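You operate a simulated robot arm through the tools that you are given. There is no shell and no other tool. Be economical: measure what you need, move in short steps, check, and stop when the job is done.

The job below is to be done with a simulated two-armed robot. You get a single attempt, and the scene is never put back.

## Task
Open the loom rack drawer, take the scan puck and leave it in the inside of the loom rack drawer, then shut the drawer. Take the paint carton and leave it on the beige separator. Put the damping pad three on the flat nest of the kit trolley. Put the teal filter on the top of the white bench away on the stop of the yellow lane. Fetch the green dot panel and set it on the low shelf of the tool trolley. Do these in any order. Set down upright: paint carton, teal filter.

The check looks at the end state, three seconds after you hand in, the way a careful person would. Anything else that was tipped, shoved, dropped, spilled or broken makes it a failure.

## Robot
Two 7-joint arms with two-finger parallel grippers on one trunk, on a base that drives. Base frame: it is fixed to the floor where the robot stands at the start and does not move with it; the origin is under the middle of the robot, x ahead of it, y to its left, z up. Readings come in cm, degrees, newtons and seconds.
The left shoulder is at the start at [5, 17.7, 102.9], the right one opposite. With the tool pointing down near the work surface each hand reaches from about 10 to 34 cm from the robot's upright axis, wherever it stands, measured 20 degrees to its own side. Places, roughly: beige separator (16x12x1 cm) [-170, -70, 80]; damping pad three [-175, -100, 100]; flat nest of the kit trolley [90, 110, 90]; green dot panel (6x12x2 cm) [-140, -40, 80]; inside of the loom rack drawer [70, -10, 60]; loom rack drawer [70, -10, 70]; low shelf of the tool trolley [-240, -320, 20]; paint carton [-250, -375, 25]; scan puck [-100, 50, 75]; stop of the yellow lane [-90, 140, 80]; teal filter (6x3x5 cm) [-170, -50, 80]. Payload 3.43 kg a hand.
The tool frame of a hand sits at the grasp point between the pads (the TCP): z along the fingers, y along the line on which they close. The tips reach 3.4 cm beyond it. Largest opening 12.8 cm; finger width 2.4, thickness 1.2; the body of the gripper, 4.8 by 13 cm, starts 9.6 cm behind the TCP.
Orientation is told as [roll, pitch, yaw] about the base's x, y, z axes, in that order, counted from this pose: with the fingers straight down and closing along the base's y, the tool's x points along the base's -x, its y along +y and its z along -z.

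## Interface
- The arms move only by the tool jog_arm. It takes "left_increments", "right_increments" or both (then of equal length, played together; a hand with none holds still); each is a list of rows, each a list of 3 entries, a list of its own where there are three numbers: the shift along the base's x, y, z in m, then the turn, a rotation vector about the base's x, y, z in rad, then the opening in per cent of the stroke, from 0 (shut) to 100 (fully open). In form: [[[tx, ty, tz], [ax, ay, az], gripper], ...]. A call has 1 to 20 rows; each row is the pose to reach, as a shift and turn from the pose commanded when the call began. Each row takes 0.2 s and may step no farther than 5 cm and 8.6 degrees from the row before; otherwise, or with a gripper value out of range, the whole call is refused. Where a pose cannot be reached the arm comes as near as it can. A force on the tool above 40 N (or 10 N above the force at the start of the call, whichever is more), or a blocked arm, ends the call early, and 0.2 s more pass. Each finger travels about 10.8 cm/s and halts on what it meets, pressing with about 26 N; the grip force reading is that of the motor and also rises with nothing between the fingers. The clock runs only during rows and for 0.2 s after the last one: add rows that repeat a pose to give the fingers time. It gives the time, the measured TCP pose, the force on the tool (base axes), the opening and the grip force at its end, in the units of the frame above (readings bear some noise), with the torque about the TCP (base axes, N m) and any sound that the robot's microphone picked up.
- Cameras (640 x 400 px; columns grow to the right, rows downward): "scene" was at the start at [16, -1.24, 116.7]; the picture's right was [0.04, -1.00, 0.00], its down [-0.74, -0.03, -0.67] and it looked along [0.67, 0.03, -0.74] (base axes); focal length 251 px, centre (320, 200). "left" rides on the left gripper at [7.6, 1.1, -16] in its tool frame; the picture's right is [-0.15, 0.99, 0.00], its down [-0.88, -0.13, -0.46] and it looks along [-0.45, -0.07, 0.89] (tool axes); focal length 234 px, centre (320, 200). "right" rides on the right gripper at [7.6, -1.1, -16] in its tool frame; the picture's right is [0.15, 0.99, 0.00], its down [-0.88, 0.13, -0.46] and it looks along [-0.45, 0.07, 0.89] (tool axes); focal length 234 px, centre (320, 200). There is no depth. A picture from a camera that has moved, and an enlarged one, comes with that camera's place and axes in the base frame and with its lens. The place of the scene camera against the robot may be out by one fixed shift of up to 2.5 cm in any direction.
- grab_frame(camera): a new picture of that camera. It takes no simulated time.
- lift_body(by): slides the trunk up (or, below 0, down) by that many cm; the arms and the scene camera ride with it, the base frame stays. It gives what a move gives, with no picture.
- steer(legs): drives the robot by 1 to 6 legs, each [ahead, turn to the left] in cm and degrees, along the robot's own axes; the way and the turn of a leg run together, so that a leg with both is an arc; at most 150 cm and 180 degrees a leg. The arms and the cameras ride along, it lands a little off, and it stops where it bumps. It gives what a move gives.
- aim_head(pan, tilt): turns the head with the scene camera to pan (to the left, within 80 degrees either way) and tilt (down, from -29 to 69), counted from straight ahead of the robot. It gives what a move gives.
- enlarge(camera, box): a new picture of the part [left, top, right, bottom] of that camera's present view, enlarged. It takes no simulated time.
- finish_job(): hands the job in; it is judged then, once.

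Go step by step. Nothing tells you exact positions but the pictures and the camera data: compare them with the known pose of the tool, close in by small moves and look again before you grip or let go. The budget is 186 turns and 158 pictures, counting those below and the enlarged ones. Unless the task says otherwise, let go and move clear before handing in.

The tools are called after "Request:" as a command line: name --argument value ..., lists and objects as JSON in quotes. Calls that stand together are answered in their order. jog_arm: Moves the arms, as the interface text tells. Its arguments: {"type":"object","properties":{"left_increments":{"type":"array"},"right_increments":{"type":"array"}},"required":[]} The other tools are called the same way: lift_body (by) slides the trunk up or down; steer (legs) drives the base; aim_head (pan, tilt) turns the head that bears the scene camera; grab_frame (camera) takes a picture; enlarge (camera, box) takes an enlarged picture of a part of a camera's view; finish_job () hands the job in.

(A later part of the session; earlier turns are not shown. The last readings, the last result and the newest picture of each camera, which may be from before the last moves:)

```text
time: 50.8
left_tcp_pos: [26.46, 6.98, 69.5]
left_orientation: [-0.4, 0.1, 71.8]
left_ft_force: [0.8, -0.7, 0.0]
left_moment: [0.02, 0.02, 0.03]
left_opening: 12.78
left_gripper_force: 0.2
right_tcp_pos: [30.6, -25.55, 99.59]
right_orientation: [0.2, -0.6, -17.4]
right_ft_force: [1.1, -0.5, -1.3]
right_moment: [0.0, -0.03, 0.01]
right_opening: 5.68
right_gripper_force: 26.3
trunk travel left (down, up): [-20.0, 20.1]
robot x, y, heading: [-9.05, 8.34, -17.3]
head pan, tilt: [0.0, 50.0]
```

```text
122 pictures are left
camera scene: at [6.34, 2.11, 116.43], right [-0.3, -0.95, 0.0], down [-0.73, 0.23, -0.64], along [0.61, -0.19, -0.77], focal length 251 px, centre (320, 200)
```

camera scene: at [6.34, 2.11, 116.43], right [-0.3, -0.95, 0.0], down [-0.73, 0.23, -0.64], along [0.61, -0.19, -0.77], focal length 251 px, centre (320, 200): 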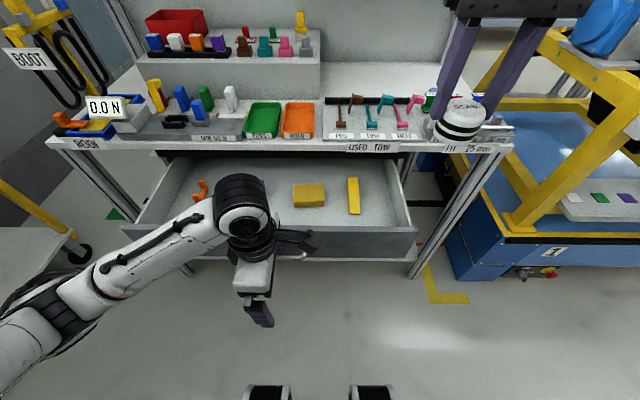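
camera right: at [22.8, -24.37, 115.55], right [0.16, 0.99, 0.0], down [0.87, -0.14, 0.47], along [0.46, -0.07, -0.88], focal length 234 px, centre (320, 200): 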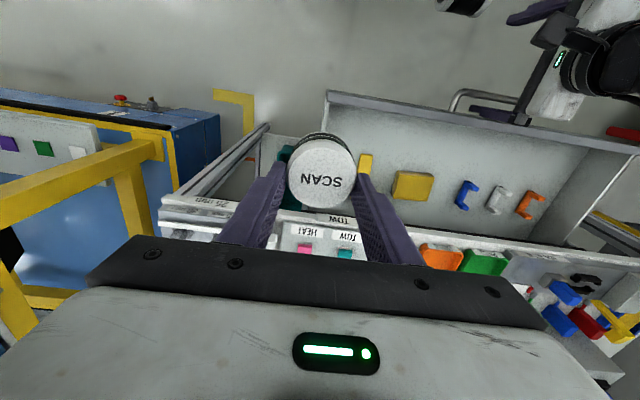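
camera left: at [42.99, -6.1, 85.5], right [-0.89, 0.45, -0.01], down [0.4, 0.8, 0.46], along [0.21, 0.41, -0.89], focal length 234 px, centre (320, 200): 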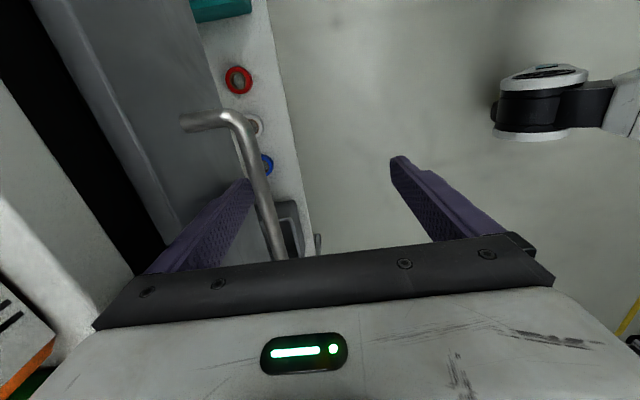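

The wrist camera confirms the drawer's front-right corner near forward 42, right 20 of the robot. I'll redo the move with smaller steps.

Request:
jog_arm --right_increments '[[[0.021, 0.024, 0], [0, 0, 0], 30], [[0.042, 0.048, 0], [0, 0, 0], 30], [[0.042, 0.048, -0.045], [0, 0, 0], 30], [[0.042, 0.048, -0.09], [0, 0, 0], 30], [[0.042, 0.048, -0.14], [0, 0, 0], 30], [[0.042, 0.048, -0.17], [0, 0, 0], 30], [[0.042, 0.048, -0.17], [0, 0, 0], 30]]'

Request:
grab_frame --camera "right"

Request:
enlarge --camera "scene" --box '[240, 110, 480, 260]'

```text
time: 52.4
left_tcp_pos: [26.54, 6.91, 69.43]
left_orientation: [-0.4, 0.1, 71.8]
left_ft_force: [-0.3, 0.0, 0.2]
left_moment: [0.02, 0.01, 0.0]
left_opening: 12.78
left_gripper_force: 0.1
right_tcp_pos: [34.96, -20.93, 82.67]
right_orientation: [0.3, -0.7, -17.4]
right_ft_force: [-0.1, 0.0, -1.6]
right_moment: [0.0, 0.02, -0.02]
right_opening: 5.68
right_gripper_force: 25.5
trunk travel left (down, up): [-20.0, 20.1]
robot x, y, heading: [-8.69, 8.13, -17.3]
head pan, tilt: [0.0, 50.0]
```

```text
121 pictures are left
camera right: at [27.07, -19.7, 98.6], right [0.16, 0.99, 0.0], down [0.87, -0.14, 0.47], along [0.46, -0.07, -0.88], focal length 234 px, centre (320, 200)
```

right: 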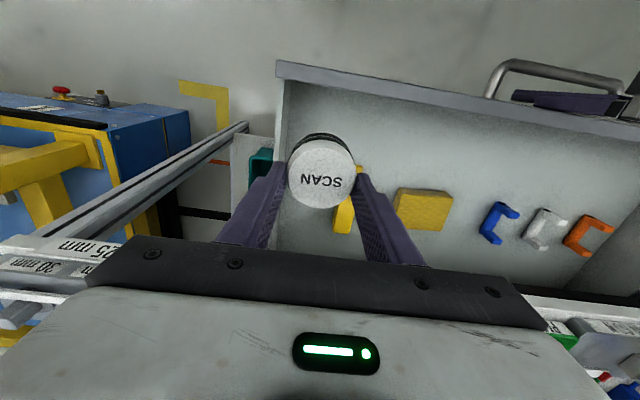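

```text
2.67 times, centred on (360, 185) of scene
camera zoom: at [6.34, 2.11, 116.44], right [-0.3, -0.95, 0.0], down [-0.73, 0.23, -0.64], along [0.61, -0.19, -0.77], focal length 670 px, centre (213, 240)
```

zoom: 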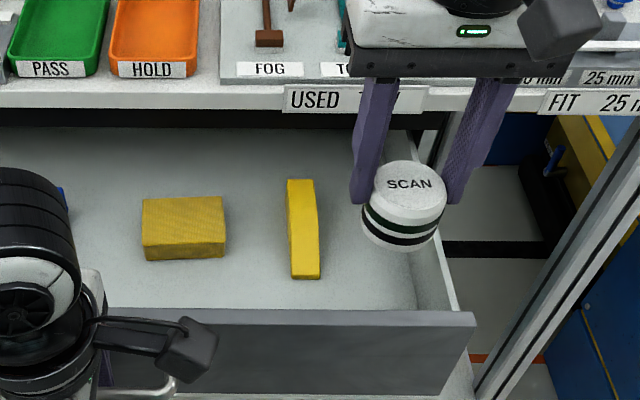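

The right drawer wall is too near the finger, so I'll shift 4 cm left (in front of the yellow bar's end) and lower the puck.

Request:
jog_arm --right_increments '[[[0.0119, 0.0382, 0], [0, 0, 0], 30], [[0.0119, 0.0382, -0.04], [0, 0, 0], 30], [[0.0119, 0.0382, -0.08], [0, 0, 0], 30], [[0.0119, 0.0382, -0.105], [0, 0, 0], 30], [[0.0119, 0.0382, -0.105], [0, 0, 0], 30]]'

Request:
grab_frame --camera "right"

Request:
enlarge --camera "scene" --box '[240, 110, 480, 260]'

```text
time: 53.6
left_tcp_pos: [26.54, 6.94, 69.54]
left_orientation: [-0.4, 0.1, 71.8]
left_ft_force: [-0.3, -0.1, 0.8]
left_moment: [-0.03, 0.0, -0.03]
left_opening: 12.82
left_gripper_force: 0.0
right_tcp_pos: [36.1, -17.1, 72.34]
right_orientation: [0.2, -0.8, -17.5]
right_ft_force: [-0.1, -0.8, -1.3]
right_moment: [0.02, -0.03, 0.01]
right_opening: 5.68
right_gripper_force: 26.0
trunk travel left (down, up): [-20.0, 20.1]
robot x, y, heading: [-8.83, 8.14, -17.1]
head pan, tilt: [0.0, 50.0]
```

```text
119 pictures are left
camera right: at [28.27, -15.82, 88.14], right [0.16, 0.99, 0.0], down [0.87, -0.14, 0.47], along [0.46, -0.07, -0.88], focal length 234 px, centre (320, 200)
```

right: 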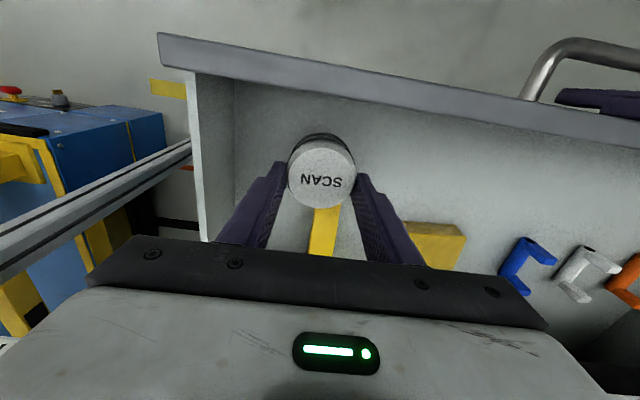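

```text
2.67 times, centred on (360, 185) of scene
camera zoom: at [6.34, 2.11, 116.44], right [-0.3, -0.95, 0.0], down [-0.73, 0.23, -0.64], along [0.61, -0.19, -0.77], focal length 670 px, centre (213, 240)
```

zoom: 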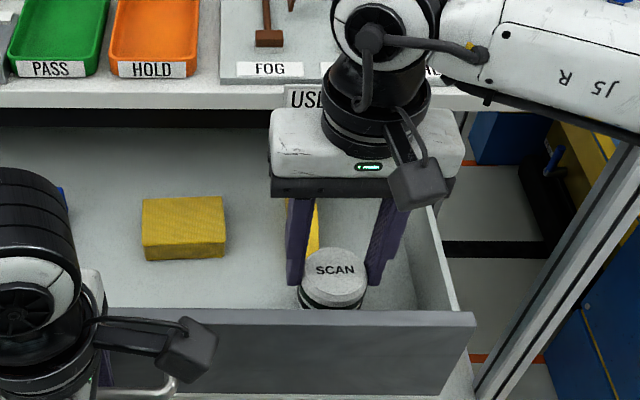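

The puck hangs clear inside the drawer. I'll lower gently until it touches the floor.

Request:
jog_arm --right_increments '[[[0, 0, -0.01], [0, 0, 0], 30], [[0, 0, -0.018], [0, 0, 0], 30], [[0, 0, -0.024], [0, 0, 0], 30], [[0, 0, -0.03], [0, 0, 0], 30], [[0, 0, -0.036], [0, 0, 0], 30], [[0, 0, -0.042], [0, 0, 0], 30], [[0, 0, -0.048], [0, 0, 0], 30]]'

```text
time: 55.3
left_tcp_pos: [26.54, 6.98, 69.53]
left_orientation: [-0.4, 0.0, 71.9]
left_ft_force: [1.0, -0.3, 0.0]
left_moment: [0.02, 0.01, 0.0]
left_opening: 12.8
left_gripper_force: 0.1
right_tcp_pos: [36.48, -17.04, 67.99]
right_orientation: [0.4, -1.5, -17.3]
right_ft_force: [2.2, -2.6, 13.8]
right_moment: [-0.13, 0.38, 0.11]
right_opening: 5.71
right_gripper_force: 25.8
trunk travel left (down, up): [-20.0, 20.1]
robot x, y, heading: [-8.95, 8.28, -17.5]
head pan, tilt: [0.0, 50.0]
stopped in row 7 (right hand): the force on the tool passed its limit (the readings are from after the stop); the commanded pose is now the measured one
```

Contact at TCP z 68. I'll open and lift straight out.

Request:
jog_arm --right_increments '[[[0, 0, 0.002], [0, 0, 0], 60], [[0, 0, 0.002], [0, 0, 0], 60], [[0, 0, 0.04], [0, 0, 0], 60], [[0, 0, 0.09], [0, 0, 0], 60], [[0, 0, 0.14], [0, 0, 0], 60], [[0, 0, 0.19], [0, 0, 0], 60], [[0, 0, 0.24], [0, 0, 0], 60], [[0, 0, 0.28], [0, 0, 0], 60]]'

Request:
grab_frame --camera "scene"

Request:
grab_frame --camera "left"

```text
time: 57.1
left_tcp_pos: [26.48, 6.96, 69.61]
left_orientation: [-0.4, 0.1, 71.8]
left_ft_force: [0.1, 0.3, -0.4]
left_moment: [-0.04, 0.0, -0.02]
left_opening: 12.82
left_gripper_force: 0.0
right_tcp_pos: [36.3, -16.76, 95.73]
right_orientation: [0.3, -1.0, -17.3]
right_ft_force: [-0.3, -0.2, -1.0]
right_moment: [0.0, -0.01, 0.01]
right_opening: 7.69
right_gripper_force: 0.0
trunk travel left (down, up): [-20.0, 20.1]
robot x, y, heading: [-8.8, 8.09, -17.3]
head pan, tilt: [0.0, 50.0]
```

```text
117 pictures are left
camera scene: at [6.32, 2.13, 116.44], right [-0.3, -0.95, 0.0], down [-0.73, 0.23, -0.64], along [0.61, -0.19, -0.77], focal length 251 px, centre (320, 200)
```

scene: 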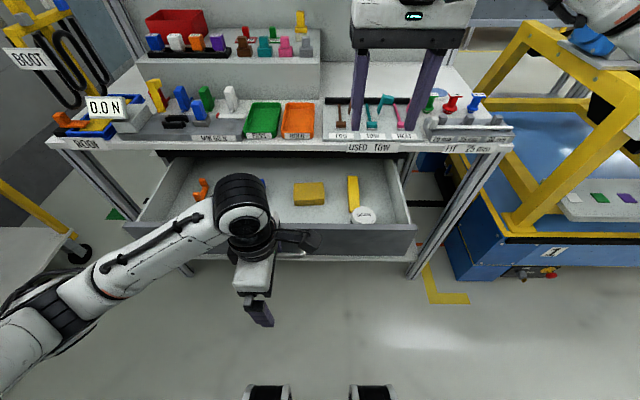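

```text
116 pictures are left
camera left: at [22.9, 0.25, 85.5], right [-0.89, 0.45, -0.01], down [0.4, 0.8, 0.46], along [0.21, 0.4, -0.89], focal length 234 px, centre (320, 200)
```

left: 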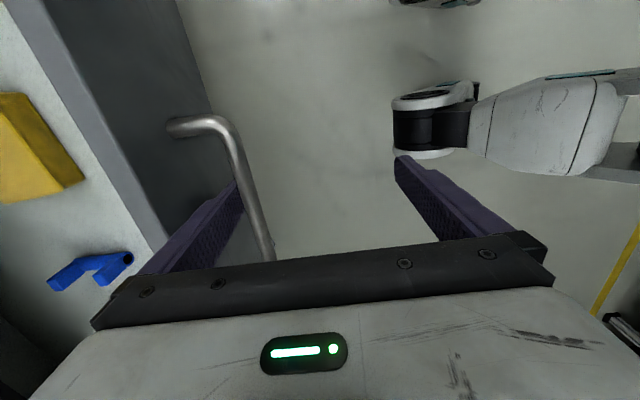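

The puck rests flat in the drawer. Now I push the drawer shut with the same finger.

Request:
jog_arm --left_increments '[[[0.02, -0.0063, 0], [0, 0, 0], 100], [[0.04, -0.0125, 0], [0, 0, 0], 100], [[0.06, -0.0188, 0], [0, 0, 0], 100], [[0.08, -0.025, 0], [0, 0, 0], 100], [[0.1, -0.0313, 0], [0, 0, 0], 100], [[0.12, -0.0376, 0], [0, 0, 0], 100], [[0.14, -0.0438, 0], [0, 0, 0], 100], [[0.16, -0.05, 0], [0, 0, 0], 100], [[0.18, -0.0563, 0], [0, 0, 0], 100], [[0.19, -0.0595, 0], [0, 0, 0], 100], [[0.2, -0.0627, 0], [0, 0, 0], 100], [[0.205, -0.0642, 0], [0, 0, 0], 100], [[0.21, -0.0657, 0], [0, 0, 0], 100]]'

Request:
enlarge --camera "scene" --box '[80, 80, 480, 300]'

Request:
grab_frame --camera "left"

```text
time: 59.9
left_tcp_pos: [46.99, 0.46, 69.58]
left_orientation: [-0.1, -0.1, 71.7]
left_ft_force: [-29.9, 8.9, 2.3]
left_moment: [-0.72, -1.41, 0.22]
left_opening: 11.01
left_gripper_force: 0.0
right_tcp_pos: [36.14, -16.67, 95.91]
right_orientation: [0.2, -1.2, -17.4]
right_ft_force: [-0.8, 0.4, -0.7]
right_moment: [0.0, -0.02, -0.01]
right_opening: 7.67
right_gripper_force: 0.1
trunk travel left (down, up): [-20.0, 20.1]
robot x, y, heading: [-8.89, 7.97, -17.4]
head pan, tilt: [0.0, 50.0]
```

```text
1.60 times, centred on (280, 190) of scene
camera zoom: at [6.07, 2.2, 116.48], right [-0.3, -0.95, 0.0], down [-0.73, 0.23, -0.64], along [0.62, -0.19, -0.76], focal length 402 px, centre (384, 216)
```

zoom: 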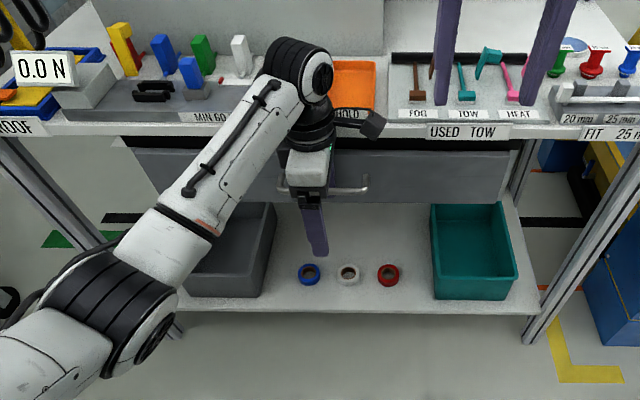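

```text
114 pictures are left
camera left: at [43.58, -6.28, 85.51], right [-0.89, 0.45, 0.0], down [0.4, 0.8, 0.46], along [0.21, 0.41, -0.89], focal length 234 px, centre (320, 200)
```

left: 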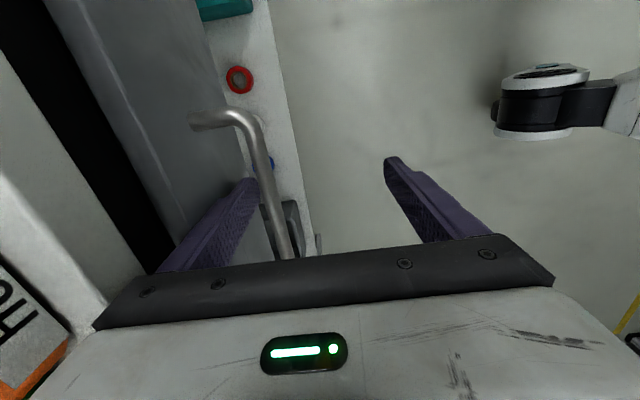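

The drawer is fully shut (30 N against the stop). I'll ease back, lift out of the handle and return the left hand to its travel pose.

Request:
jog_arm --left_increments '[[[-0.0067, 0.0021, 0], [0, 0, 0], 100], [[-0.0067, 0.0021, 0.03], [0, 0, 0], 100], [[-0.0067, 0.0021, 0.07], [0, 0, 0], 100], [[-0.0067, 0.0021, 0.12], [0, 0, 0], 100], [[-0.0067, 0.0021, 0.17], [0, 0, 0], 100], [[-0.0067, 0.0021, 0.22], [0, 0, 0], 100], [[-0.0144, 0.0196, 0.25], [0, 0, -0.131], 100], [[-0.0208, 0.0352, 0.25], [0, 0, -0.262], 100], [[-0.0271, 0.0507, 0.25], [0, 0, -0.393], 100], [[-0.0335, 0.0663, 0.25], [0, 0, -0.524], 100], [[-0.0398, 0.0818, 0.25], [0, 0, -0.655], 100], [[-0.0462, 0.0974, 0.25], [0, 0, -0.785], 100], [[-0.0525, 0.1129, 0.25], [0, 0, -0.916], 100], [[-0.0589, 0.1285, 0.25], [0, 0, -1.047], 100], [[-0.0652, 0.144, 0.25], [0, 0, -1.178], 100], [[-0.0716, 0.1596, 0.25], [0, 0, -1.309], 100], [[-0.0779, 0.1751, 0.25], [0, 0, -1.44], 100], [[-0.083, 0.1905, 0.25], [0, 0, -1.571], 100]]'

Request:
grab_frame --camera "scene"

```text
time: 63.7
left_tcp_pos: [39.32, 19.46, 94.49]
left_orientation: [-0.4, 0.1, -18.5]
left_ft_force: [1.0, -0.9, 0.0]
left_moment: [-0.04, -0.03, 0.02]
left_opening: 12.78
left_gripper_force: 0.0
right_tcp_pos: [36.28, -16.82, 95.71]
right_orientation: [0.3, -1.0, -17.4]
right_ft_force: [-0.2, 0.6, 1.0]
right_moment: [0.01, 0.06, 0.03]
right_opening: 7.69
right_gripper_force: 0.1
trunk travel left (down, up): [-20.0, 20.1]
robot x, y, heading: [-9.01, 8.12, -17.4]
head pan, tilt: [0.0, 50.0]
```

```text
113 pictures are left
camera scene: at [6.32, 2.13, 116.44], right [-0.3, -0.95, 0.0], down [-0.73, 0.23, -0.64], along [0.61, -0.19, -0.77], focal length 251 px, centre (320, 200)
```

scene: 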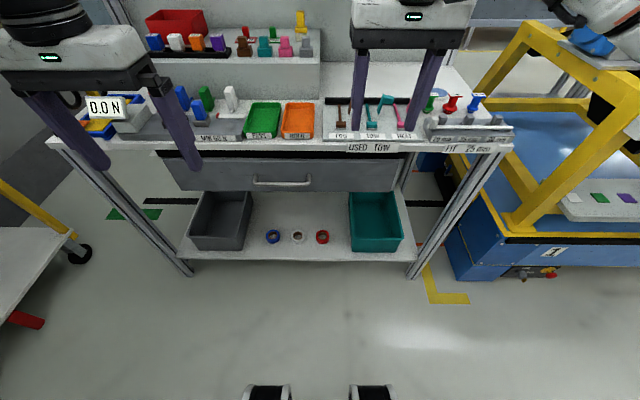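

The drawer task is done. I'll drive to the white bench and look at its top.

Request:
steer --legs '[[-15, 0], [0, -110], [110, 0], [0, -71]]'

Request:
aim_head --pan 0 --tilt 35

Request:
grab_frame --camera "scene"

```text
time: 78.1
left_tcp_pos: [-141.91, -82.97, 94.51]
left_orientation: [-0.4, 0.1, 158.5]
left_ft_force: [-0.7, 0.1, -0.7]
left_moment: [0.04, -0.01, -0.02]
left_opening: 12.78
left_gripper_force: 0.0
right_tcp_pos: [-136.9, -47.15, 95.85]
right_orientation: [0.2, -1.0, 159.4]
right_ft_force: [0.1, 0.3, -0.6]
right_moment: [-0.02, -0.01, 0.03]
right_opening: 7.69
right_gripper_force: 0.0
trunk travel left (down, up): [-20.0, 20.1]
robot x, y, heading: [-92.86, -74.66, 159.6]
head pan, tilt: [0.0, 50.0]
```

```text
time: 78.9
left_tcp_pos: [-141.93, -83.16, 94.59]
left_orientation: [-0.4, 0.1, 158.5]
left_ft_force: [-0.3, 0.5, -1.3]
left_moment: [-0.01, 0.01, 0.01]
left_opening: 12.8
left_gripper_force: 0.1
right_tcp_pos: [-136.8, -47.02, 95.88]
right_orientation: [0.3, -1.1, 159.5]
right_ft_force: [-0.1, 0.4, -1.8]
right_moment: [0.0, -0.02, 0.04]
right_opening: 7.68
right_gripper_force: 0.1
trunk travel left (down, up): [-20.0, 20.1]
robot x, y, heading: [-93.17, -74.41, 159.3]
head pan, tilt: [0.0, 35.0]
```

```text
112 pictures are left
camera scene: at [-106.87, -70.53, 118.6], right [0.35, 0.94, 0.0], down [0.54, -0.2, -0.82], along [-0.77, 0.29, -0.57], focal length 251 px, centre (320, 200)
```

scene: 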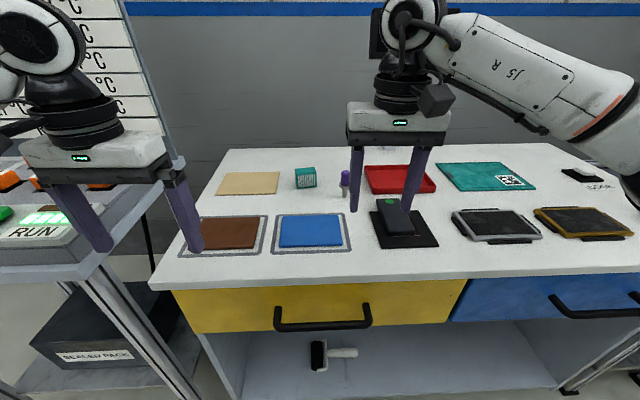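

The bench shows the beige separator, the teal filter behind, and a black device with a green dot. I'll enlarge the bench and then the left station.

Request:
enlarge --camera "scene" --box '[190, 130, 450, 290]'

Request:
aim_head --pan 40 --tilt 35

Request:
grab_frame --camera "scene"

```text
2.46 times, centred on (320, 210) of scene
camera zoom: at [-106.87, -70.53, 118.6], right [0.35, 0.94, 0.0], down [0.54, -0.2, -0.82], along [-0.77, 0.29, -0.57], focal length 619 px, centre (320, 175)
```

zoom: 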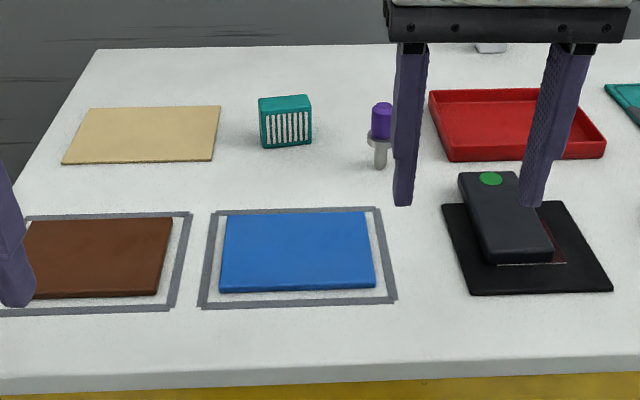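

```text
time: 80.0
left_tcp_pos: [-141.84, -82.95, 94.62]
left_orientation: [-0.3, 0.0, 158.5]
left_ft_force: [0.7, 0.5, -1.1]
left_moment: [0.0, -0.02, 0.0]
left_opening: 12.8
left_gripper_force: 0.0
right_tcp_pos: [-136.81, -47.13, 95.82]
right_orientation: [0.3, -1.0, 159.4]
right_ft_force: [-0.4, -0.3, 0.3]
right_moment: [0.01, 0.01, 0.0]
right_opening: 7.67
right_gripper_force: 0.0
trunk travel left (down, up): [-20.0, 20.1]
robot x, y, heading: [-93.22, -74.77, 159.3]
head pan, tilt: [40.0, 35.0]
```

```text
110 pictures are left
camera scene: at [-106.95, -76.55, 118.61], right [-0.33, 0.94, 0.0], down [0.54, 0.19, -0.82], along [-0.77, -0.27, -0.57], focal length 251 px, centre (320, 200)
```

scene: 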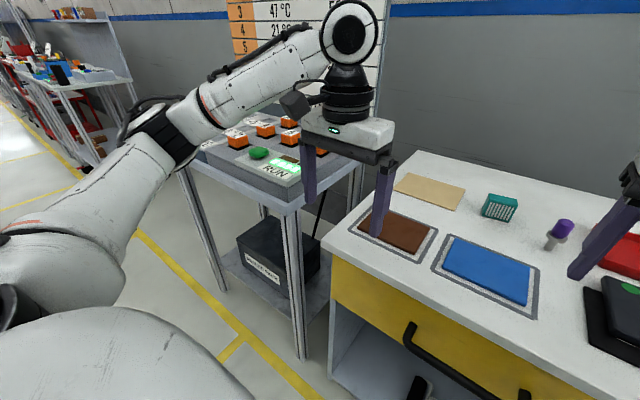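

The filter is at about [-169, -51.5], 35 cm behind the bench's front edge; the pads are orange blocks on the left station. I'll bring the hands inward and drive closer, to take the filter with the left hand.

Request:
jog_arm --left_increments '[[[0.016, 0.044, 0], [0, 0, 0], 80], [[0.032, 0.088, 0], [0, 0, 0], 75], [[0.049, 0.131, 0], [0, 0, 0], 75]]' --right_increments '[[[0.009, 0.025, 0], [0, 0, 0], 60], [[0.018, 0.05, 0], [0, 0, 0], 60], [[0.028, 0.075, 0], [0, 0, 0], 60]]'

Request:
steer --legs '[[14, 2]]'

Request:
aim_head --pan 0 --tilt 45

Request:
grab_frame --camera "scene"

Request:
grab_frame --camera "left"

```text
time: 80.8
left_tcp_pos: [-136.74, -69.98, 94.56]
left_orientation: [-0.4, 0.0, 158.5]
left_ft_force: [-0.8, -0.3, -1.0]
left_moment: [0.0, -0.02, 0.01]
left_opening: 9.6
left_gripper_force: 0.0
right_tcp_pos: [-134.08, -39.45, 95.97]
right_orientation: [0.4, -1.1, 159.4]
right_ft_force: [0.1, -0.3, -0.2]
right_moment: [-0.01, -0.02, 0.02]
right_opening: 7.69
right_gripper_force: 0.0
trunk travel left (down, up): [-20.0, 20.1]
robot x, y, heading: [-93.1, -74.59, 159.4]
head pan, tilt: [40.0, 35.0]
```

```text
time: 82.1
left_tcp_pos: [-150.04, -66.76, 94.61]
left_orientation: [-0.4, 0.1, 160.5]
left_ft_force: [-0.3, -0.6, 0.0]
left_moment: [-0.01, -0.01, 0.01]
left_opening: 9.62
left_gripper_force: 0.1
right_tcp_pos: [-148.26, -36.3, 96.02]
right_orientation: [0.4, -1.0, 161.4]
right_ft_force: [-0.2, -0.1, 0.1]
right_moment: [0.0, -0.01, -0.02]
right_opening: 7.7
right_gripper_force: 0.0
trunk travel left (down, up): [-20.0, 20.1]
robot x, y, heading: [-106.5, -69.94, 161.2]
head pan, tilt: [40.0, 35.0]
```

```text
time: 83.2
left_tcp_pos: [-150.04, -66.74, 94.57]
left_orientation: [-0.4, 0.1, 160.4]
left_ft_force: [0.5, 0.6, 0.2]
left_moment: [0.03, -0.02, -0.01]
left_opening: 9.63
left_gripper_force: 0.1
right_tcp_pos: [-148.37, -36.26, 96.05]
right_orientation: [0.4, -1.1, 161.3]
right_ft_force: [0.6, -0.7, -1.2]
right_moment: [-0.02, 0.0, -0.01]
right_opening: 7.7
right_gripper_force: 0.0
trunk travel left (down, up): [-20.0, 20.1]
robot x, y, heading: [-106.35, -70.23, 161.1]
head pan, tilt: [0.0, 45.0]
```

```text
109 pictures are left
camera scene: at [-119.51, -66.54, 117.13], right [0.32, 0.95, 0.0], down [0.67, -0.23, -0.71], along [-0.67, 0.23, -0.71], focal length 251 px, centre (320, 200)
```

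scene: 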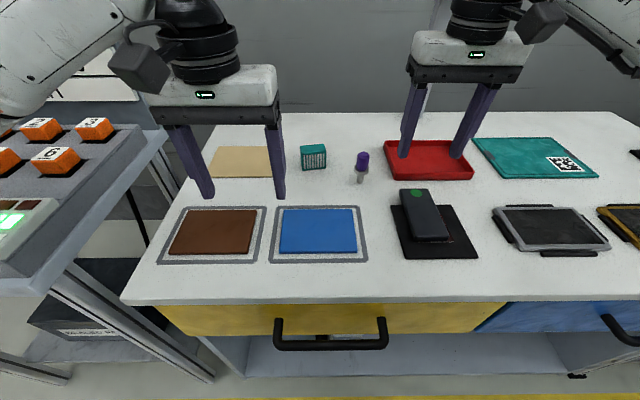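

```text
108 pictures are left
camera left: at [-143.37, -70.37, 110.51], right [-0.47, -0.88, -0.01], down [-0.79, 0.42, 0.46], along [-0.4, 0.22, -0.89], focal length 234 px, centre (320, 200)
```

left: 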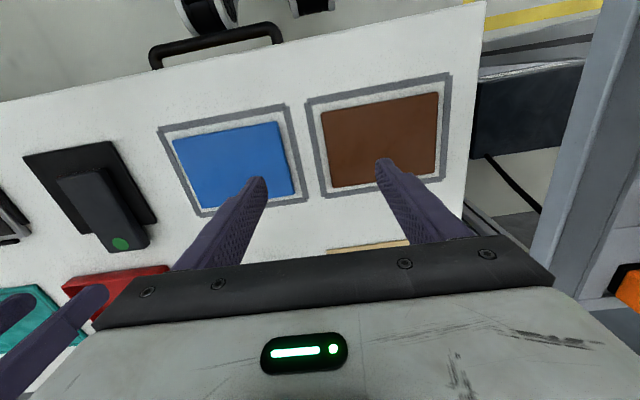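

The filter is near [-166.7, -52.2] after correcting the head camera's forward bias. I'll move the left hand above it and check with the wrist camera.

Request:
jog_arm --left_increments '[[[-0.033, 0.029, 0], [0, 0, 0], 75], [[-0.067, 0.058, 0], [0, 0, 0], 75], [[-0.1, 0.087, 0], [0, 0, 0], 75], [[-0.134, 0.116, 0], [0, 0, 0], 75], [[-0.167, 0.145, 0], [0, 0, 0], 75], [[-0.167, 0.145, 0], [0, 0, 0], 75]]'

Request:
grab_frame --camera "left"

Request:
enlarge --camera "scene" --box '[220, 60, 420, 220]'

```text
time: 84.5
left_tcp_pos: [-164.79, -53.54, 94.3]
left_orientation: [-0.2, -0.1, 160.3]
left_ft_force: [-0.6, -0.4, -0.3]
left_moment: [-0.05, 0.02, 0.02]
left_opening: 9.59
left_gripper_force: 0.2
left hand out of reach, approached as far as the arm can: row 5, 6
right_tcp_pos: [-148.21, -36.25, 95.99]
right_orientation: [0.3, -1.1, 161.3]
right_ft_force: [0.9, 1.0, -0.1]
right_moment: [-0.04, 0.04, 0.05]
right_opening: 7.68
right_gripper_force: 0.0
trunk travel left (down, up): [-20.0, 20.1]
robot x, y, heading: [-106.45, -69.69, 161.0]
head pan, tilt: [0.0, 45.0]
```

```text
107 pictures are left
camera left: at [-158.07, -57.09, 110.18], right [-0.47, -0.88, 0.0], down [-0.79, 0.42, 0.46], along [-0.4, 0.22, -0.89], focal length 234 px, centre (320, 200)
```

left: 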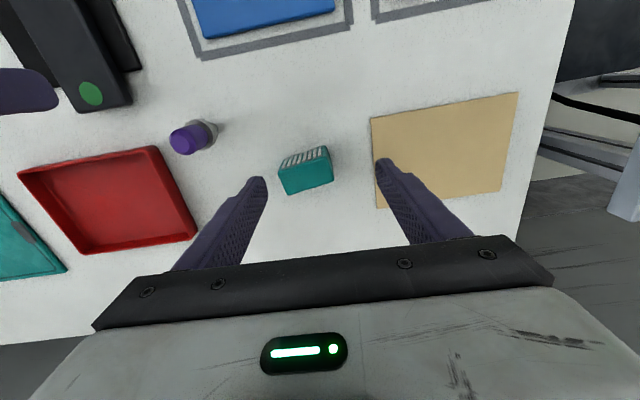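

```text
2.50 times, centred on (320, 140) of scene
camera zoom: at [-119.43, -66.49, 117.14], right [0.32, 0.95, 0.0], down [0.67, -0.23, -0.71], along [-0.67, 0.23, -0.71], focal length 628 px, centre (320, 350)
```

zoom: 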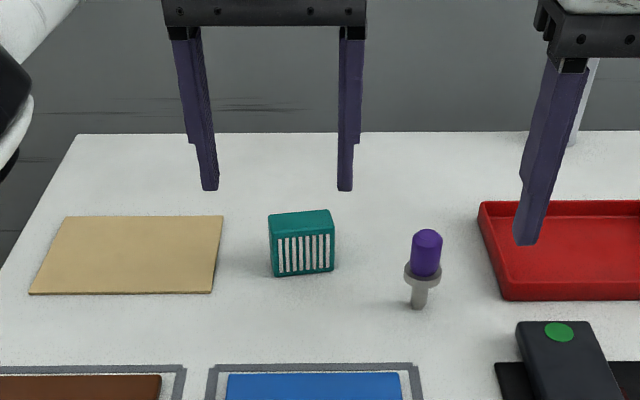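

The hand is at its reach limit, with the filter at about [-166.1, -51]. I'll edge the base 3 cm forward, then align the hand.

Request:
steer --legs '[[3.2, 0]]'

Request:
grab_frame --camera "left"

```text
time: 85.4
left_tcp_pos: [-167.87, -52.58, 94.13]
left_orientation: [-0.5, 0.1, 160.3]
left_ft_force: [0.7, 0.2, 0.0]
left_moment: [0.0, -0.03, 0.01]
left_opening: 9.59
left_gripper_force: 0.2
right_tcp_pos: [-151.38, -35.24, 95.93]
right_orientation: [0.3, -1.0, 161.3]
right_ft_force: [-0.8, -0.3, 0.3]
right_moment: [-0.02, 0.01, 0.01]
right_opening: 7.67
right_gripper_force: 0.0
trunk travel left (down, up): [-20.0, 20.1]
robot x, y, heading: [-109.29, -69.02, 161.4]
head pan, tilt: [0.0, 45.0]
```

```text
105 pictures are left
camera left: at [-161.23, -56.1, 110.09], right [-0.47, -0.88, -0.01], down [-0.79, 0.42, 0.46], along [-0.4, 0.22, -0.89], focal length 234 px, centre (320, 200)
```

left: 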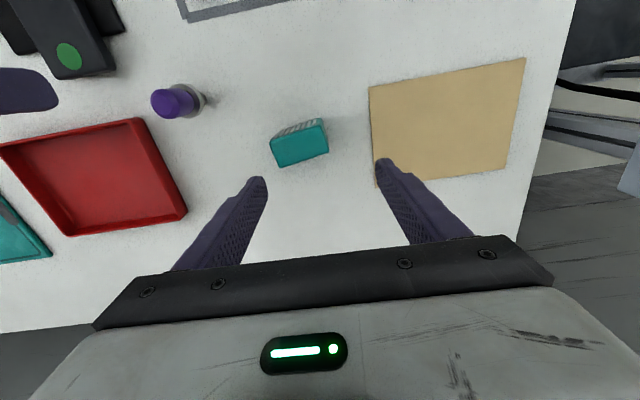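

The filter's centre is confirmed at [-166, -50.8]. I'll align and come down partway.

Request:
jog_arm --left_increments '[[[0.019, 0.0175, 0], [0, 0, 0.06], 75], [[0.019, 0.0175, -0.045], [0, 0, 0.06], 75], [[0.019, 0.0175, -0.08], [0, 0, 0.06], 75], [[0.019, 0.0175, -0.08], [0, 0, 0.06], 75]]'

Request:
grab_frame --camera "left"

Request:
enlarge --camera "scene" --box '[220, 60, 420, 220]'

```text
time: 86.4
left_tcp_pos: [-166.04, -50.71, 86.0]
left_orientation: [-0.4, 0.0, 163.9]
left_ft_force: [-0.7, -0.3, 0.5]
left_moment: [-0.01, -0.01, 0.02]
left_opening: 9.59
left_gripper_force: 0.1
right_tcp_pos: [-151.34, -35.28, 95.97]
right_orientation: [0.3, -1.1, 161.4]
right_ft_force: [-0.2, -0.1, 0.1]
right_moment: [-0.01, -0.01, 0.04]
right_opening: 7.69
right_gripper_force: 0.1
trunk travel left (down, up): [-20.0, 20.1]
robot x, y, heading: [-109.29, -68.9, 161.2]
head pan, tilt: [0.0, 45.0]
```

```text
104 pictures are left
camera left: at [-159.14, -53.92, 101.99], right [-0.42, -0.91, -0.01], down [-0.81, 0.37, 0.46], along [-0.41, 0.2, -0.89], focal length 234 px, centre (320, 200)
```

left: 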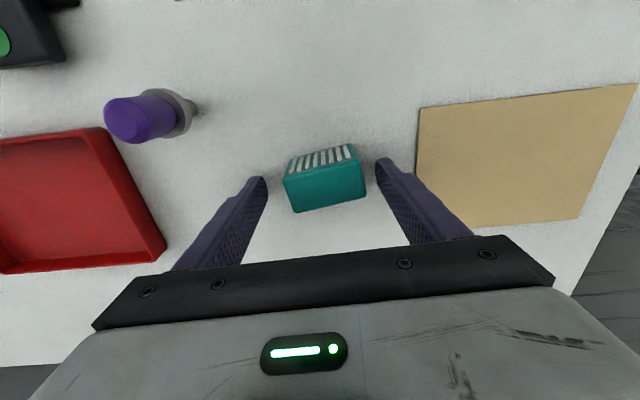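

```text
2.50 times, centred on (320, 140) of scene
camera zoom: at [-122.52, -65.5, 117.13], right [0.32, 0.95, 0.0], down [0.67, -0.23, -0.71], along [-0.67, 0.23, -0.71], focal length 628 px, centre (320, 350)
```

zoom: 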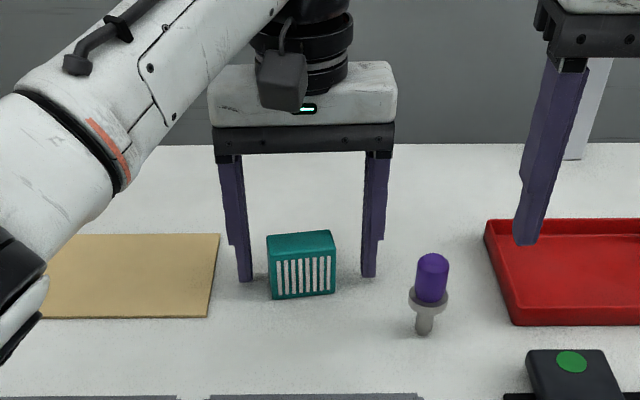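

Nearly centred; I'll nudge 0.7 cm forward, go down and grip.

Request:
jog_arm --left_increments '[[[-0.007, 0.001, 0], [0, 0, 0], 75], [[-0.007, 0.001, -0.024], [0, 0, 0], 75], [[-0.007, 0.001, -0.024], [0, 0, 0], 35], [[-0.007, 0.001, -0.024], [0, 0, 0], 35], [[-0.007, 0.001, -0.024], [0, 0, 0], 35]]'

Request:
grab_frame --camera "left"

```text
time: 87.0
left_tcp_pos: [-166.96, -50.72, 85.47]
left_orientation: [-0.1, -1.1, 163.8]
left_ft_force: [-1.2, -7.5, 21.3]
left_moment: [-1.55, 0.13, -0.13]
left_opening: 5.74
left_gripper_force: 2.5
right_tcp_pos: [-151.42, -35.24, 95.94]
right_orientation: [0.2, -1.1, 161.3]
right_ft_force: [-0.1, 1.3, -0.7]
right_moment: [-0.04, -0.08, -0.01]
right_opening: 7.7
right_gripper_force: 0.2
trunk travel left (down, up): [-20.0, 20.1]
robot x, y, heading: [-109.37, -68.79, 161.0]
head pan, tilt: [0.0, 45.0]
stopped in row 3 (left hand): the force on the tool passed its limit (the readings are from after the stop); the commanded pose is now the measured one
```

```text
102 pictures are left
camera left: at [-159.82, -53.92, 101.25], right [-0.42, -0.91, 0.0], down [-0.8, 0.37, 0.47], along [-0.43, 0.2, -0.88], focal length 234 px, centre (320, 200)
```

left: 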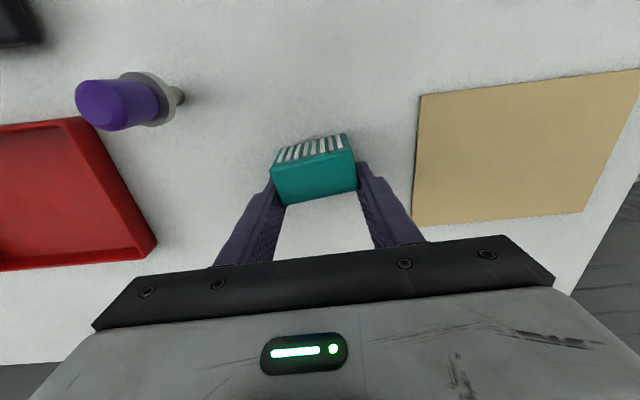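

The surface is at z ≈ 82, and the filter lies about 1.2 cm nearer than the fingers. I'll raise slightly, reopen, shift back and grip properly.

Request:
jog_arm --left_increments '[[[0, 0, 0.005], [0, 0, 0], 75], [[0, 0, 0.005], [0, 0, 0], 75], [[0.012, -0.002, 0.005], [0, 0.019, 0], 75], [[0.012, -0.002, 0.005], [0, 0.019, 0], 75], [[0.012, -0.002, 0.005], [0, 0.019, 0], 35], [[0.012, -0.002, 0.005], [0, 0.019, 0], 35], [[0.012, -0.002, 0.005], [0, 0.019, 0], 35]]'

Request:
grab_frame --camera "left"

```text
time: 88.6
left_tcp_pos: [-165.48, -50.83, 85.5]
left_orientation: [0.0, -1.8, 163.6]
left_ft_force: [-0.2, -0.4, -0.1]
left_moment: [-0.03, 0.04, -0.01]
left_opening: 5.66
left_gripper_force: 26.1
right_tcp_pos: [-151.42, -35.18, 95.99]
right_orientation: [0.2, -1.0, 161.3]
right_ft_force: [-0.3, 0.2, -0.1]
right_moment: [0.03, 0.01, -0.01]
right_opening: 7.69
right_gripper_force: 0.1
trunk travel left (down, up): [-20.0, 20.1]
robot x, y, heading: [-109.57, -68.73, 161.6]
head pan, tilt: [0.0, 45.0]
```

```text
101 pictures are left
camera left: at [-158.26, -54.03, 101.25], right [-0.42, -0.91, 0.01], down [-0.79, 0.37, 0.48], along [-0.44, 0.2, -0.88], focal length 234 px, centre (320, 200)
```

left: 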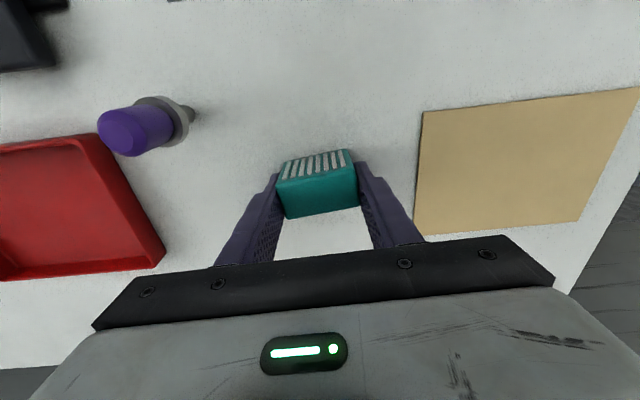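

The filter is gripped. I'll lift and draw the hand back, then look toward the pad station.

Request:
jog_arm --left_increments '[[[0, 0, 0.04], [0, 0, 0], 35], [[0, 0, 0.08], [0, 0, 0], 35], [[0, 0, 0.12], [0, 0, 0], 35], [[0.035, -0.012, 0.14], [0, 0, 0], 35], [[0.071, -0.024, 0.14], [0, 0, 0], 35], [[0.106, -0.036, 0.14], [0, 0, 0], 35], [[0.142, -0.048, 0.14], [0, 0, 0], 35]]'

Request:
steer --legs '[[-25, 0]]'

Request:
aim_head --pan 40 --tilt 35

Request:
grab_frame --camera "scene"

```text
time: 90.2
left_tcp_pos: [-165.52, -50.78, 97.69]
left_orientation: [0.0, -1.9, 163.8]
left_ft_force: [-0.2, -0.4, -0.7]
left_moment: [0.01, -0.01, -0.01]
left_opening: 5.64
left_gripper_force: 26.1
left hand out of reach, approached as far as the arm can: row 4, 5, 6, 7
right_tcp_pos: [-151.4, -35.26, 95.82]
right_orientation: [0.3, -1.0, 161.3]
right_ft_force: [0.5, 0.1, 0.4]
right_moment: [0.01, -0.02, 0.0]
right_opening: 7.67
right_gripper_force: 0.0
trunk travel left (down, up): [-20.0, 20.1]
robot x, y, heading: [-109.43, -68.96, 161.1]
head pan, tilt: [0.0, 45.0]
```

```text
time: 92.0
left_tcp_pos: [-142.28, -58.71, 97.75]
left_orientation: [0.1, -1.7, 163.6]
left_ft_force: [0.9, -0.5, -0.6]
left_moment: [0.01, 0.0, -0.01]
left_opening: 5.64
left_gripper_force: 25.6
right_tcp_pos: [-128.16, -43.13, 96.04]
right_orientation: [0.3, -1.2, 161.2]
right_ft_force: [0.2, 0.3, 1.1]
right_moment: [0.01, 0.02, 0.01]
right_opening: 7.68
right_gripper_force: 0.1
trunk travel left (down, up): [-20.0, 20.1]
robot x, y, heading: [-86.09, -76.72, 161.0]
head pan, tilt: [0.0, 45.0]
```

```text
time: 93.1
left_tcp_pos: [-142.49, -58.7, 97.7]
left_orientation: [-0.1, -1.7, 163.6]
left_ft_force: [-0.5, 0.5, -0.8]
left_moment: [-0.01, -0.03, -0.02]
left_opening: 5.6
left_gripper_force: 26.3
right_tcp_pos: [-128.31, -43.08, 95.91]
right_orientation: [0.3, -1.0, 161.2]
right_ft_force: [0.1, -0.2, 0.2]
right_moment: [-0.02, -0.04, 0.0]
right_opening: 7.68
right_gripper_force: 0.0
trunk travel left (down, up): [-20.0, 20.1]
robot x, y, heading: [-86.49, -76.6, 160.8]
head pan, tilt: [40.0, 35.0]
```

```text
100 pictures are left
camera scene: at [-100.0, -79.15, 118.61], right [-0.36, 0.93, 0.0], down [0.54, 0.21, -0.82], along [-0.76, -0.29, -0.57], focal length 251 px, centre (320, 200)
```

scene: 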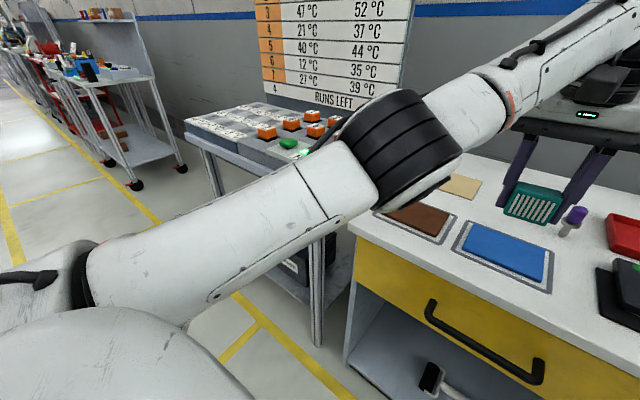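

The filter is secure. I'll draw the left hand in, raise the trunk for clearance, and drive round to face the pad station.

Request:
jog_arm --left_increments '[[[0.03, -0.022, 0], [0, 0, 0], 35], [[0.06, -0.044, 0], [0, 0, 0], 35], [[0.09, -0.066, 0], [0, 0, 0], 35], [[0.12, -0.088, 0], [0, 0, 0], 35]]'

Request:
lift_body --by 8

Request:
steer --legs '[[0, 91.5], [60, 0], [0, -91.5], [12, 0]]'

Request:
aim_head --pan 0 --tilt 35

Request:
grab_frame --camera "scene"

```text
time: 94.1
left_tcp_pos: [-142.32, -58.63, 97.72]
left_orientation: [-0.1, -1.8, 163.7]
left_ft_force: [-0.8, -0.5, -1.0]
left_moment: [0.0, 0.01, 0.02]
left_opening: 5.58
left_gripper_force: 26.2
left hand out of reach, approached as far as the arm can: row 1, 2, 3, 4
right_tcp_pos: [-128.22, -43.06, 95.97]
right_orientation: [0.2, -1.0, 161.2]
right_ft_force: [0.8, 0.1, -0.4]
right_moment: [-0.01, 0.02, -0.02]
right_opening: 7.69
right_gripper_force: 0.0
trunk travel left (down, up): [-20.0, 20.1]
robot x, y, heading: [-86.1, -76.37, 160.8]
head pan, tilt: [40.0, 35.0]
```

```text
time: 95.2
left_tcp_pos: [-142.33, -58.67, 105.68]
left_orientation: [0.0, -1.8, 163.7]
left_ft_force: [-0.1, 0.1, -0.5]
left_moment: [-0.01, 0.0, 0.0]
left_opening: 5.59
left_gripper_force: 26.3
right_tcp_pos: [-128.4, -42.99, 103.91]
right_orientation: [0.4, -1.0, 161.2]
right_ft_force: [0.5, -1.1, -0.5]
right_moment: [0.0, -0.02, 0.01]
right_opening: 7.65
right_gripper_force: 0.1
trunk travel left (down, up): [-28.0, 12.1]
robot x, y, heading: [-86.3, -76.52, 161.1]
head pan, tilt: [40.0, 35.0]
```

```text
time: 107.2
left_tcp_pos: [-171.92, -114.09, 105.58]
left_orientation: [0.0, -1.7, 165.1]
left_ft_force: [-0.3, -0.5, -0.4]
left_moment: [-0.01, -0.02, 0.02]
left_opening: 5.53
left_gripper_force: 25.6
right_tcp_pos: [-158.32, -98.12, 103.96]
right_orientation: [0.3, -1.0, 162.7]
right_ft_force: [-0.4, 0.3, 0.3]
right_moment: [0.0, 0.01, 0.01]
right_opening: 7.66
right_gripper_force: 0.0
trunk travel left (down, up): [-28.0, 12.1]
robot x, y, heading: [-115.26, -130.51, 162.4]
head pan, tilt: [40.0, 35.0]
```

```text
time: 108.3
left_tcp_pos: [-171.93, -114.17, 105.64]
left_orientation: [0.1, -1.8, 165.1]
left_ft_force: [-0.2, -1.0, -1.2]
left_moment: [0.02, 0.02, 0.02]
left_opening: 5.52
left_gripper_force: 25.7
right_tcp_pos: [-158.2, -98.07, 103.94]
right_orientation: [0.2, -1.0, 162.8]
right_ft_force: [-0.3, 0.0, 0.7]
right_moment: [-0.02, 0.0, -0.01]
right_opening: 7.7
right_gripper_force: 0.0
trunk travel left (down, up): [-28.0, 12.1]
robot x, y, heading: [-115.13, -130.83, 162.6]
head pan, tilt: [0.0, 35.0]
```

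```text
99 pictures are left
camera scene: at [-129.38, -127.56, 126.61], right [0.3, 0.95, 0.0], down [0.55, -0.17, -0.82], along [-0.78, 0.24, -0.57], focal length 251 px, centre (320, 200)
```

scene: 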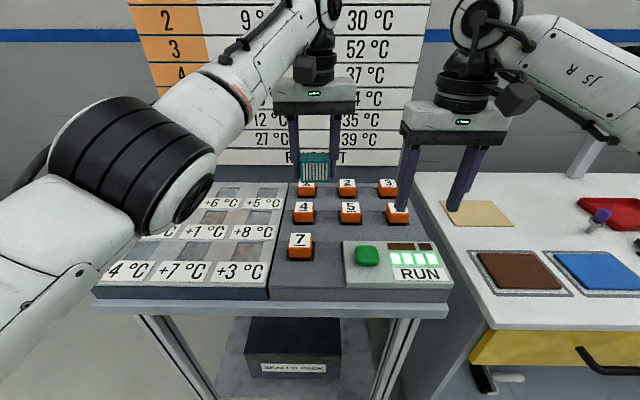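

Pads are numbered; pad 3 is the back right one, near [-171, -98]. The left arm is stuck at a reach limit, so I'll back off and free it first.

Request:
steer --legs '[[-25, 0]]'

Request:
jog_arm --left_increments '[[[0, 0, -0.03], [0, 0, 0], 35], [[0, 0, -0.06], [0, 0, 0], 35], [[0.03, -0.03, -0.06], [0, 0, 0], 35], [[0.06, -0.06, -0.06], [0, 0, 0], 35], [[0.09, -0.09, -0.06], [0, 0, 0], 35], [[0.11, -0.11, -0.06], [0, 0, 0], 35], [[0.11, -0.11, -0.06], [0, 0, 0], 35]]'

```text
time: 110.1
left_tcp_pos: [-148.06, -121.48, 105.77]
left_orientation: [0.0, -1.8, 165.0]
left_ft_force: [-0.2, 0.0, 0.0]
left_moment: [-0.01, 0.04, 0.0]
left_opening: 5.48
left_gripper_force: 26.1
right_tcp_pos: [-134.54, -105.6, 103.98]
right_orientation: [0.3, -1.1, 162.7]
right_ft_force: [0.4, -0.6, 1.1]
right_moment: [0.01, 0.03, 0.01]
right_opening: 7.67
right_gripper_force: 0.2
trunk travel left (down, up): [-28.0, 12.1]
robot x, y, heading: [-91.68, -138.03, 162.5]
head pan, tilt: [0.0, 35.0]
```

```text
time: 111.7
left_tcp_pos: [-137.14, -132.41, 99.63]
left_orientation: [0.0, -1.7, 165.2]
left_ft_force: [-0.2, 0.2, 1.0]
left_moment: [-0.01, 0.03, 0.03]
left_opening: 5.52
left_gripper_force: 26.4
right_tcp_pos: [-134.5, -105.5, 103.85]
right_orientation: [0.3, -0.9, 162.6]
right_ft_force: [0.5, -0.2, 0.1]
right_moment: [0.0, 0.0, 0.01]
right_opening: 7.67
right_gripper_force: 0.1
trunk travel left (down, up): [-28.0, 12.1]
robot x, y, heading: [-91.23, -137.77, 162.2]
head pan, tilt: [0.0, 35.0]
```

The left arm moves again. I'll tuck it to the left, check the filter's hold, then drive up to the station.

Request:
jog_arm --left_increments '[[[0.001, -0.04, 0.01], [0, 0, 0], 35], [[0.002, -0.08, 0.02], [0, 0, 0], 35], [[0.003, -0.12, 0.03], [0, 0, 0], 35], [[0.005, -0.16, 0.03], [0, 0, 0], 35], [[0.005, -0.16, 0.03], [0, 0, 0], 35]]'

Request:
steer --legs '[[33, 0]]'

Request:
grab_frame --camera "scene"

Request:
grab_frame --camera "right"

Request:
grab_frame --camera "left"

```text
time: 112.9
left_tcp_pos: [-136.52, -148.4, 102.81]
left_orientation: [0.0, -1.8, 165.0]
left_ft_force: [0.4, -0.2, -0.9]
left_moment: [0.0, -0.03, -0.02]
left_opening: 5.53
left_gripper_force: 25.8
right_tcp_pos: [-134.61, -105.55, 103.94]
right_orientation: [0.3, -0.9, 162.7]
right_ft_force: [0.1, -0.2, 0.3]
right_moment: [0.0, 0.03, 0.02]
right_opening: 7.67
right_gripper_force: 0.1
trunk travel left (down, up): [-28.0, 12.1]
robot x, y, heading: [-91.54, -138.34, 162.3]
head pan, tilt: [0.0, 35.0]
```

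```text
time: 115.1
left_tcp_pos: [-168.64, -138.29, 102.64]
left_orientation: [0.0, -1.7, 165.0]
left_ft_force: [0.1, -0.8, -0.8]
left_moment: [0.02, -0.02, 0.02]
left_opening: 5.5
left_gripper_force: 26.2
right_tcp_pos: [-166.49, -95.4, 103.93]
right_orientation: [0.3, -0.9, 162.7]
right_ft_force: [-0.2, 0.8, -0.7]
right_moment: [0.02, 0.01, -0.02]
right_opening: 7.67
right_gripper_force: 0.1
trunk travel left (down, up): [-28.0, 12.1]
robot x, y, heading: [-123.79, -128.21, 162.5]
head pan, tilt: [0.0, 35.0]
```

```text
98 pictures are left
camera scene: at [-137.64, -124.88, 126.6], right [0.3, 0.95, 0.0], down [0.55, -0.17, -0.82], along [-0.78, 0.25, -0.57], focal length 251 px, centre (320, 200)
```

scene: 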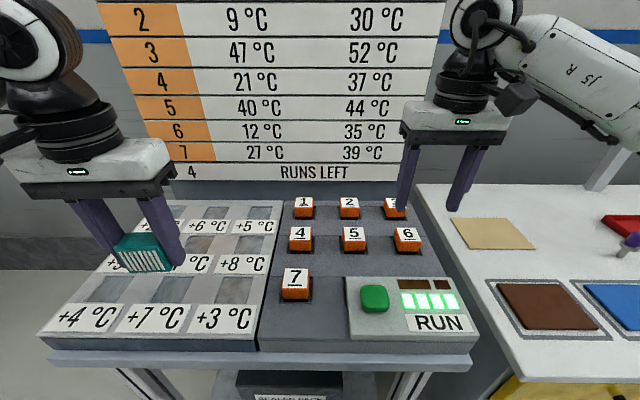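

```text
97 pictures are left
camera right: at [-158.73, -96.61, 119.76], right [-0.16, -0.99, 0.0], down [-0.87, 0.14, 0.47], along [-0.47, 0.07, -0.88], focal length 234 px, centre (320, 200)
```

right: 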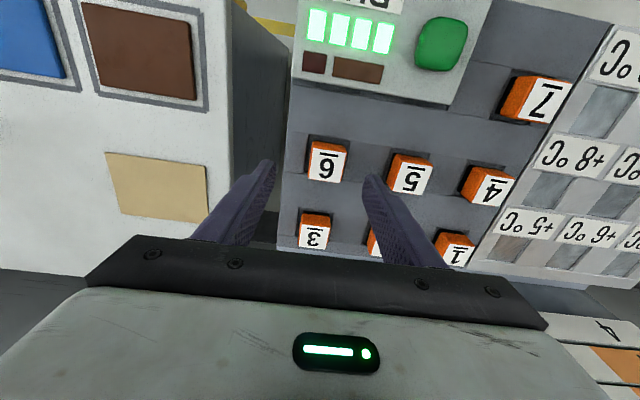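

```text
96 pictures are left
camera left: at [-161.21, -141.3, 118.43], right [-0.4, -0.92, 0.0], down [-0.8, 0.35, 0.48], along [-0.44, 0.19, -0.88], focal length 234 px, centre (320, 200)
```

left: 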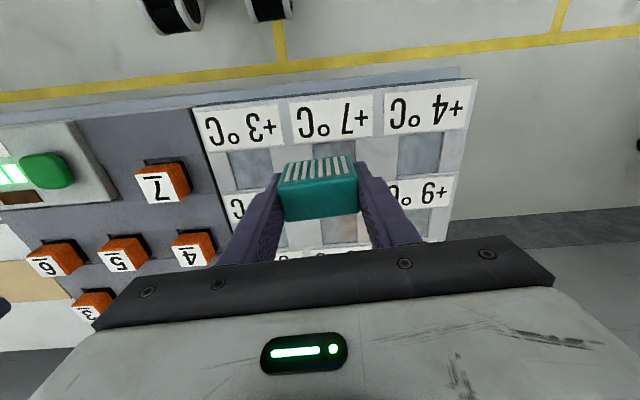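

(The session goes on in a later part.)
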